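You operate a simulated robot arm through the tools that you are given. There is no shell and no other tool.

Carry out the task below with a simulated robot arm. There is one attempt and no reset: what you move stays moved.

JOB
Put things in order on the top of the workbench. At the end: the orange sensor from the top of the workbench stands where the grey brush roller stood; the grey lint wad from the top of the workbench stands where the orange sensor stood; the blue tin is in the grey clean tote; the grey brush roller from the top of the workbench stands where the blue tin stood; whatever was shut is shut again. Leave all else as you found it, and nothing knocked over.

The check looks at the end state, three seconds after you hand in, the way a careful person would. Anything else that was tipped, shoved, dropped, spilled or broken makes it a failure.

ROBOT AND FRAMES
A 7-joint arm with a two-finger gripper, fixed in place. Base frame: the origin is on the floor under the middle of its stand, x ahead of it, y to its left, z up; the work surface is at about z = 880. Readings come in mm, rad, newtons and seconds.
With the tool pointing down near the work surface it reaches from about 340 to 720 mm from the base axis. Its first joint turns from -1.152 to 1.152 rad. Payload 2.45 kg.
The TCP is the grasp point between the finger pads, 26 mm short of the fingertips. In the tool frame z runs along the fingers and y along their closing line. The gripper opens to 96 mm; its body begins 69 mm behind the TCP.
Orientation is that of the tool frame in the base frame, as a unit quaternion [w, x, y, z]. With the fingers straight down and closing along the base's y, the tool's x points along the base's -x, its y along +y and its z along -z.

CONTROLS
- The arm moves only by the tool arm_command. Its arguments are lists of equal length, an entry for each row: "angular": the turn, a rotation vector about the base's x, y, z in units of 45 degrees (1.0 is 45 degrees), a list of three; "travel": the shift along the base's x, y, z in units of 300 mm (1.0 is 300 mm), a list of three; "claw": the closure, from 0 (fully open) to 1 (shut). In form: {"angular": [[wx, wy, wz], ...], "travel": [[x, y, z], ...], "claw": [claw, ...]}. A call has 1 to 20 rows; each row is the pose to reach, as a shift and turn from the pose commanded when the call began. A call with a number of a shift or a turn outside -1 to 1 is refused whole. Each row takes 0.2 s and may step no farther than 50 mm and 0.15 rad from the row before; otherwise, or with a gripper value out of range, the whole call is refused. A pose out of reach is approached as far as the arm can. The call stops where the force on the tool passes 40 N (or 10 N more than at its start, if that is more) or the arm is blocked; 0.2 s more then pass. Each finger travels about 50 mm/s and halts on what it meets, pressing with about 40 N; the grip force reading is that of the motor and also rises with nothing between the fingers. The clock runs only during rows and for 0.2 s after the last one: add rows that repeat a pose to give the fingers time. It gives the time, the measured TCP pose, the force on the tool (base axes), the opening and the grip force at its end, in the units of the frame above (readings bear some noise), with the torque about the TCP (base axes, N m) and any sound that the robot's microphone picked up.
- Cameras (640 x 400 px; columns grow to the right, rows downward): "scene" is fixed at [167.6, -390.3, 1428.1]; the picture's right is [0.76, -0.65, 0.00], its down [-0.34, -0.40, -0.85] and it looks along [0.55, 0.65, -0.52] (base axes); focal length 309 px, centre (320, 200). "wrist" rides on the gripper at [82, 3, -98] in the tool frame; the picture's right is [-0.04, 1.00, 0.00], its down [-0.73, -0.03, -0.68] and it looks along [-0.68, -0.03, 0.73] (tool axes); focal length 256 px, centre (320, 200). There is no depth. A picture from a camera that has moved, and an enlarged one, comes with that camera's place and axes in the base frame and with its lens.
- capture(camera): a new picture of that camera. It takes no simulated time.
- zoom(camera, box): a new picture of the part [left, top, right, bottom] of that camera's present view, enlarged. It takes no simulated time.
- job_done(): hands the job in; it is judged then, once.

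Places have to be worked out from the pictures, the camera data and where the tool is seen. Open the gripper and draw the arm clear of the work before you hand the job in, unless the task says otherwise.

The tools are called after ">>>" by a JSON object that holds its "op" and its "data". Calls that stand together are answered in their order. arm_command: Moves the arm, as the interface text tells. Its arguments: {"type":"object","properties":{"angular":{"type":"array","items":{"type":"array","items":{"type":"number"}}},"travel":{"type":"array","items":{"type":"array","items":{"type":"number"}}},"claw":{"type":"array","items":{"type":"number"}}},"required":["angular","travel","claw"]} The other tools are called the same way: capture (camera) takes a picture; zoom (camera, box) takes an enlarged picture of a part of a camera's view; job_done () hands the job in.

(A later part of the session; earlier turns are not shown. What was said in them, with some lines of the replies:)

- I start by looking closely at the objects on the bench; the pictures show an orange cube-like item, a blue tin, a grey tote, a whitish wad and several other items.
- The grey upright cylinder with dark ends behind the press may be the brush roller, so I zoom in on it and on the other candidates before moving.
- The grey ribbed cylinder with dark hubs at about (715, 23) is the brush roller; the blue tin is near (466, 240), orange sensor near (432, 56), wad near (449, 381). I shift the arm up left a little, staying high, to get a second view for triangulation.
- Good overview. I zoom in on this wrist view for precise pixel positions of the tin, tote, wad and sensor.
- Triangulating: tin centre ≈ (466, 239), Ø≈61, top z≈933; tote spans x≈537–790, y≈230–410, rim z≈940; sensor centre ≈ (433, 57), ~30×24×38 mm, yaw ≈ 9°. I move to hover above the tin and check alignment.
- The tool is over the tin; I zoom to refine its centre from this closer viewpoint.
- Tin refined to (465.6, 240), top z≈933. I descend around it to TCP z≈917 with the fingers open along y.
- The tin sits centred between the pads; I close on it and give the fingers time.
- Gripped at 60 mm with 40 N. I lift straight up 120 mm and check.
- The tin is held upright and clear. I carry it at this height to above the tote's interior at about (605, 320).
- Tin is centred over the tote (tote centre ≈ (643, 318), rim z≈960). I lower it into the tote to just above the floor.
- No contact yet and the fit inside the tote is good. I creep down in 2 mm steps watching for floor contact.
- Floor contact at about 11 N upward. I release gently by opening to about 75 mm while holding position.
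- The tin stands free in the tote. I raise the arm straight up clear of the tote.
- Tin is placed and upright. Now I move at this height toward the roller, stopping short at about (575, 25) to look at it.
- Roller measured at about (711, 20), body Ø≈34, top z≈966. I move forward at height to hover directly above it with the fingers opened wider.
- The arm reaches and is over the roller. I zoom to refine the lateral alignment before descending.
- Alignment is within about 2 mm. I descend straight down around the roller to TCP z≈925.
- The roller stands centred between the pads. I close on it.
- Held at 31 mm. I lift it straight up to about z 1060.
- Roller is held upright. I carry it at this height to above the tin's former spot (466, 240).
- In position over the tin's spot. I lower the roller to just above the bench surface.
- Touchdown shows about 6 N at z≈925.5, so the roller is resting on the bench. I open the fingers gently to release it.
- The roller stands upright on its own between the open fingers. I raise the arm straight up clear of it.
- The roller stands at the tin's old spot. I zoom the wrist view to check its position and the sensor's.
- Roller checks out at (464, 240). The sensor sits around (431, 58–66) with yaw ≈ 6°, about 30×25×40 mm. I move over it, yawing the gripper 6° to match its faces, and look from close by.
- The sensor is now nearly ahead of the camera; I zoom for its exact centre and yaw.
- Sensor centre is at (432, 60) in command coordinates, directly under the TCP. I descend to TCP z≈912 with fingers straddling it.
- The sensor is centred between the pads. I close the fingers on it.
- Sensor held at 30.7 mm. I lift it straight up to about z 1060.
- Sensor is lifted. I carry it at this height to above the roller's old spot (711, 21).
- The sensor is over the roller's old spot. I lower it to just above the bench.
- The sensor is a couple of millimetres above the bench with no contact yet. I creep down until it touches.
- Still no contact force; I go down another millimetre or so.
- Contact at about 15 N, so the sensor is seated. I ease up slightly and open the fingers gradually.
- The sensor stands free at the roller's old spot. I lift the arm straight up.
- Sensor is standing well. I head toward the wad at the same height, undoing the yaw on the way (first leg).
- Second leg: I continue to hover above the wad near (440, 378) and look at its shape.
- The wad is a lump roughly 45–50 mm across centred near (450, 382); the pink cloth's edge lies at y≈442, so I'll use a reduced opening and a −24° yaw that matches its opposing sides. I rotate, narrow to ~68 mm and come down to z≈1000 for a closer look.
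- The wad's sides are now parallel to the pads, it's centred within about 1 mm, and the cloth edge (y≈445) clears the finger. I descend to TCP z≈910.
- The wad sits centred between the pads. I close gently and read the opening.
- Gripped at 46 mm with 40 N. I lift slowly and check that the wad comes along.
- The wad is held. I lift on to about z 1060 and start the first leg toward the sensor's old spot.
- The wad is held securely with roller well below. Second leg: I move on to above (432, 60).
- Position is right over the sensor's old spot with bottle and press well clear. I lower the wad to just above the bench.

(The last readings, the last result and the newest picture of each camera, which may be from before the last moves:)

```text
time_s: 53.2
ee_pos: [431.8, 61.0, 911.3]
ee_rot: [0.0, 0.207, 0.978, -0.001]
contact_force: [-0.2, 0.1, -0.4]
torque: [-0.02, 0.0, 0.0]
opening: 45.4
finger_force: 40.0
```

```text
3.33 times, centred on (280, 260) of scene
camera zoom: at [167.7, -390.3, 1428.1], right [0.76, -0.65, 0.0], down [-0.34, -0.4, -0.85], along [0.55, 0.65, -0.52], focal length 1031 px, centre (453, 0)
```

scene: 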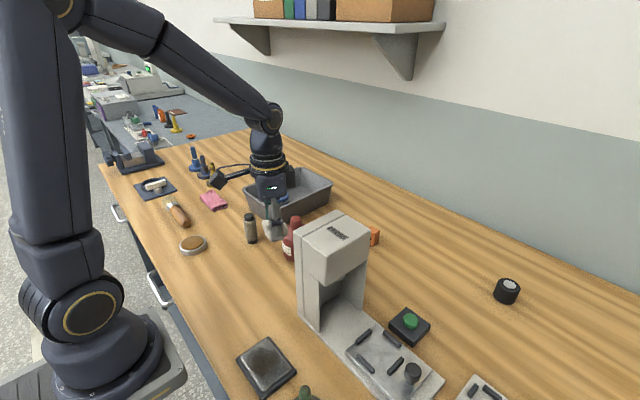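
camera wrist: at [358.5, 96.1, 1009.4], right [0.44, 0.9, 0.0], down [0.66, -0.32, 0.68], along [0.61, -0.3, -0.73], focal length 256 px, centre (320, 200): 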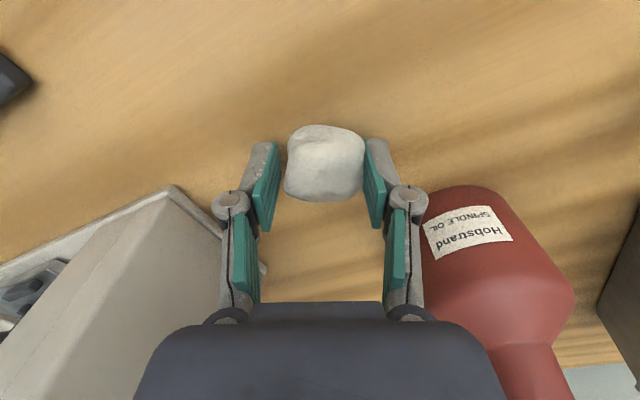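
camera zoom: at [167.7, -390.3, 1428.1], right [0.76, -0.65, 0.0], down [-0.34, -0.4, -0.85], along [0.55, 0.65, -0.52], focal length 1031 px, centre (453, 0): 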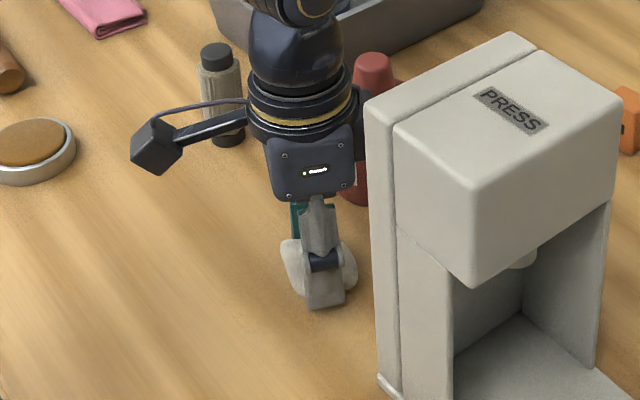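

Near the bench with no contact yet; I creep the last ~3 mm down.

>>> {"op": "arm_command", "data": {"angular": [[0, 0, 0], [0, 0, 0], [0, 0, 0]], "travel": [[0, 0, -0.005], [0, 0, -0.009], [0, 0, -0.01]], "claw": [0.65, 0.65, 0.65]}}

```text
time_s: 54.0
ee_pos: [433.0, 60.8, 908.9]
ee_rot: [0.0, 0.207, 0.978, -0.001]
contact_force: [0.5, 0.0, -0.3]
torque: [0.01, 0.01, 0.0]
opening: 45.4
finger_force: 39.9
```

No contact force yet; I go down about one more millimetre.

>>> {"op": "arm_command", "data": {"angular": [[0, 0, 0], [0, 0, 0], [0, 0, 0]], "travel": [[0, 0, -0.003], [0, 0, -0.005], [0, 0, -0.005]], "claw": [0.65, 0.65, 0.65]}}

>>> {"op": "zoom", "data": {"camera": "scene", "box": [250, 250, 310, 310]}}

```text
time_s: 54.8
ee_pos: [431.1, 60.0, 909.3]
ee_rot: [0.0, 0.208, 0.978, 0.0]
contact_force: [-1.2, -3.4, 10.7]
torque: [-0.13, -0.01, -0.01]
opening: 46.2
finger_force: 40.4
```

```text
6.67 times, centred on (280, 280) of scene
camera zoom: at [167.5, -390.4, 1428.1], right [0.76, -0.65, 0.0], down [-0.34, -0.4, -0.85], along [0.55, 0.65, -0.52], focal length 2062 px, centre (587, -333)
```

zoom: 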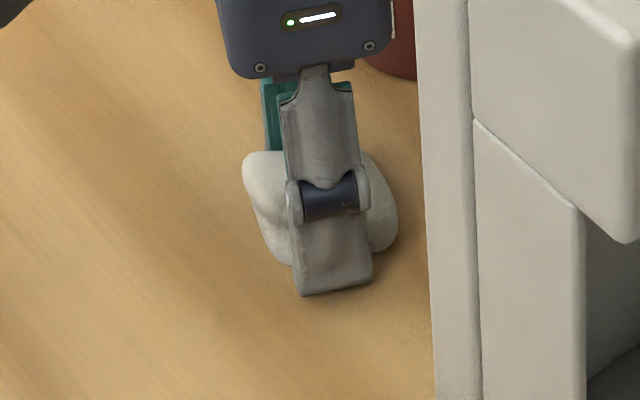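

The wad touches the bench at about 11 N. I ease up slightly and open the fingers to release it.

>>> {"op": "arm_command", "data": {"angular": [[0, 0, 0], [0, 0, 0], [0, 0, 0], [0, 0, 0], [0, 0, 0], [0, 0, 0]], "travel": [[0, 0, 0.003], [0, 0, 0.003], [0, 0, 0.003], [0, 0, 0.003], [0, 0, 0.003], [0, 0, 0.003]], "claw": [0.55, 0.5, 0.45, 0.38, 0.3, 0.25]}}

>>> {"op": "capture", "data": {"camera": "wrist"}}

>>> {"op": "zoom", "data": {"camera": "scene", "box": [220, 200, 340, 320]}}

```text
time_s: 56.2
ee_pos: [432.4, 59.5, 910.1]
ee_rot: [0.0, 0.207, 0.978, 0.0]
contact_force: [0.1, 0.6, -0.6]
torque: [0.01, -0.03, -0.01]
opening: 72.0
finger_force: 0.1
```

```text
taken
camera wrist: at [358.0, 95.4, 1006.5], right [0.44, 0.9, 0.0], down [0.66, -0.32, 0.68], along [0.61, -0.3, -0.73], focal length 256 px, centre (320, 200)
```

wrist: 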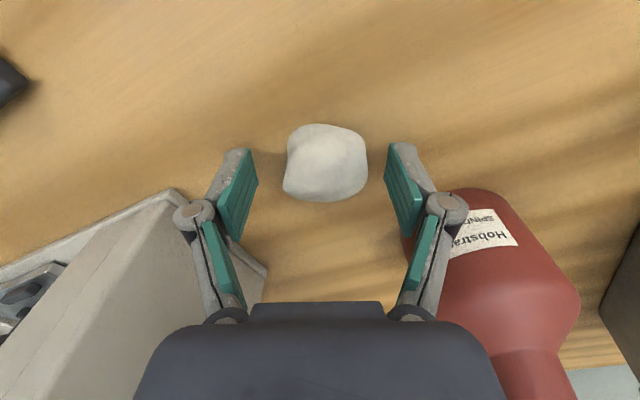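

```text
3.33 times, centred on (280, 260) of scene
camera zoom: at [167.6, -390.3, 1428.1], right [0.76, -0.65, 0.0], down [-0.34, -0.4, -0.85], along [0.55, 0.65, -0.52], focal length 1031 px, centre (453, 0)
```

zoom: 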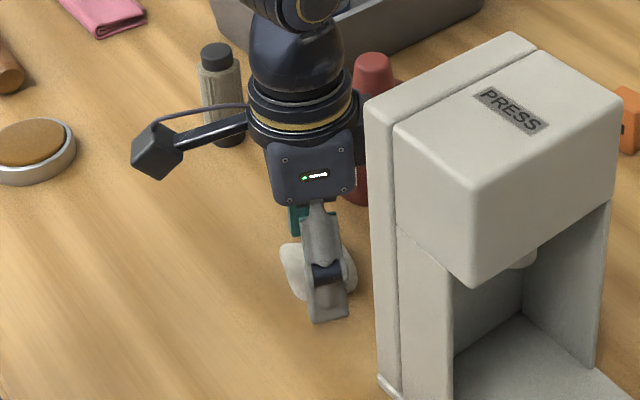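

The wad rests on the bench, free of the pads. I raise the arm straight up and clear.

>>> {"op": "arm_command", "data": {"angular": [[0, 0, 0], [0, 0, 0], [0, 0, 0], [0, 0, 0], [0, 0, 0], [0, 0, 0], [0, 0, 0]], "travel": [[0, 0, 0.05], [0, 0, 0.16], [0, 0, 0.3], [0, 0, 0.44], [0, 0, 0.58], [0, 0, 0.72], [0, 0, 0.83]], "claw": [0.25, 0.25, 0.25, 0.25, 0.25, 0.25, 0.25]}}

>>> {"op": "capture", "data": {"camera": "wrist"}}

>>> {"op": "capture", "data": {"camera": "scene"}}

```text
time_s: 57.8
ee_pos: [431.9, 59.7, 1157.6]
ee_rot: [0.0, 0.209, 0.978, 0.001]
contact_force: [-0.1, 0.3, 0.1]
torque: [0.01, 0.01, -0.01]
opening: 72.2
finger_force: 0.1
```

```text
taken
camera wrist: at [357.6, 96.0, 1254.9], right [0.44, 0.9, 0.0], down [0.66, -0.32, 0.68], along [0.61, -0.3, -0.73], focal length 256 px, centre (320, 200)
```

wrist: 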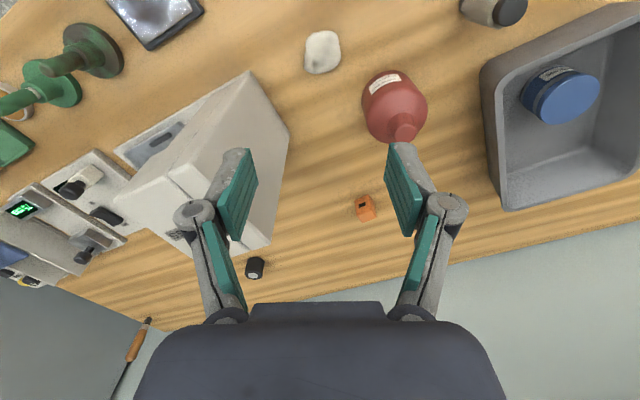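

```text
taken
```

scene: 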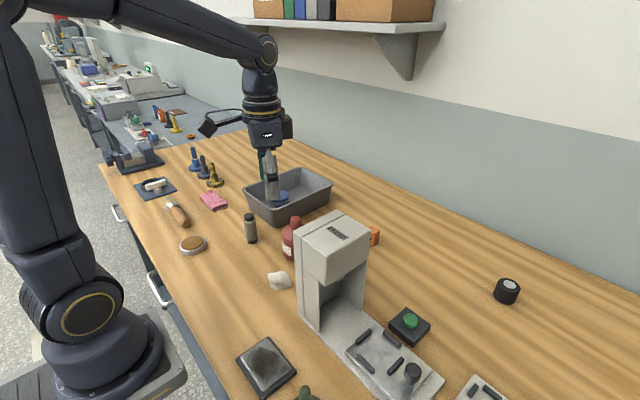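

All four items are in place. I return the arm to around its starting pose with the gripper fully open and level yaw, then take final looks.

>>> {"op": "arm_command", "data": {"angular": [[0, 0, 0.13], [0, 0, 0.28], [0, 0, 0.42], [0, 0, 0.533], [0, 0, 0.533], [0, 0, 0.533]], "travel": [[0.02, 0.05, 0], [0.045, 0.12, 0], [0.07, 0.18, 0], [0.09, 0.236, 0], [0.09, 0.236, 0.01], [0.09, 0.236, 0.01]], "claw": [0.15, 0.05, 0, 0, 0, 0]}}

>>> {"op": "capture", "data": {"camera": "wrist"}}

>>> {"op": "zoom", "data": {"camera": "scene", "box": [180, 160, 400, 320]}}

>>> {"op": "capture", "data": {"camera": "scene"}}

```text
time_s: 59.2
ee_pos: [457.9, 131.4, 1161.8]
ee_rot: [0.001, -0.001, 1.0, 0.0]
contact_force: [0.0, -0.7, -0.5]
torque: [0.01, -0.01, 0.0]
opening: 96.1
finger_force: 0.1
```

```text
taken
camera wrist: at [377.1, 134.1, 1258.9], right [0.04, 1.0, 0.0], down [0.73, -0.03, 0.68], along [0.68, -0.03, -0.73], focal length 256 px, centre (320, 200)
```

wrist: 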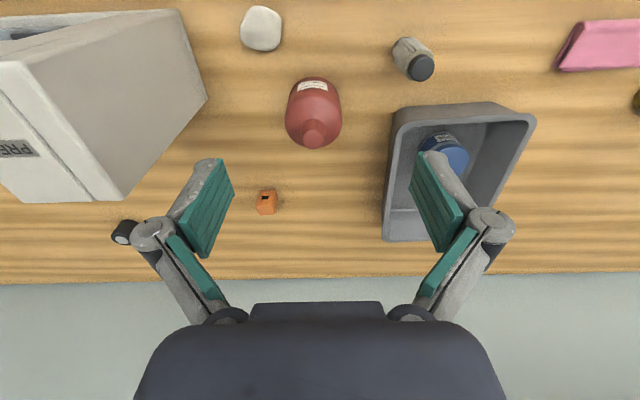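

```text
2.50 times, centred on (290, 240) of scene
camera zoom: at [167.7, -390.3, 1428.1], right [0.76, -0.65, 0.0], down [-0.34, -0.4, -0.85], along [0.55, 0.65, -0.52], focal length 773 px, centre (395, 100)
```

zoom: 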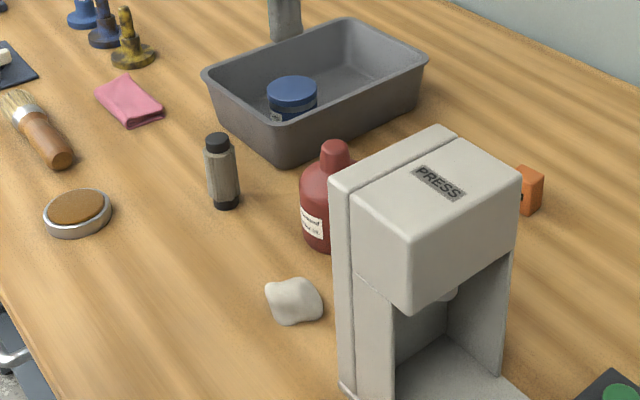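

```text
taken
```

scene: 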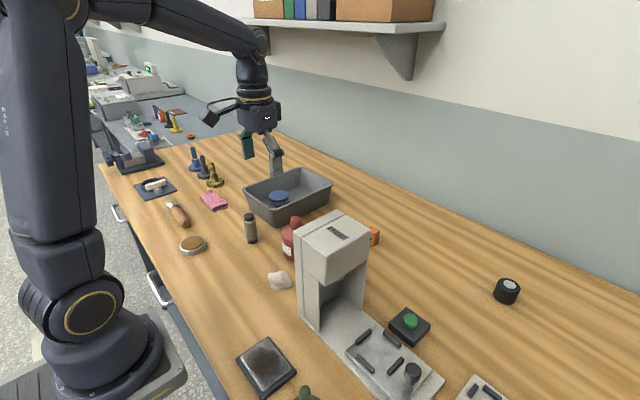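

The final pictures match the goal: tin in the tote, roller at the tin's spot, sensor at the roller's spot, wad at the sensor's spot. Tote, bottle, press and the rest look unmoved, and the gripper is open and clear, so I hand in the job.

>>> {"op": "job_done", "data": {}}

```text
The job is handed in.
```

The rearrangement is done and handed in; I don't have the check's result yet.

- **Blue tin:** it stands upright inside the grey tote.
- **Grey brush roller:** it stands at about (464, 240), where the tin was.
- **Orange sensor:** it stands at about (711, 21), where the roller was.
- **Grey lint wad:** it rests at about (432, 60), where the sensor was.

In the final pictures nothing is tipped over, and the tote, bottle, press and other items look unmoved. I opened nothing, so anything that was shut is still shut. The arm is back near its starting pose with the gripper fully open.

Two of my early tool calls, a zoom and a small lowering move, went out without the sentence you asked for ahead of each call. I added it to every arm move after that.
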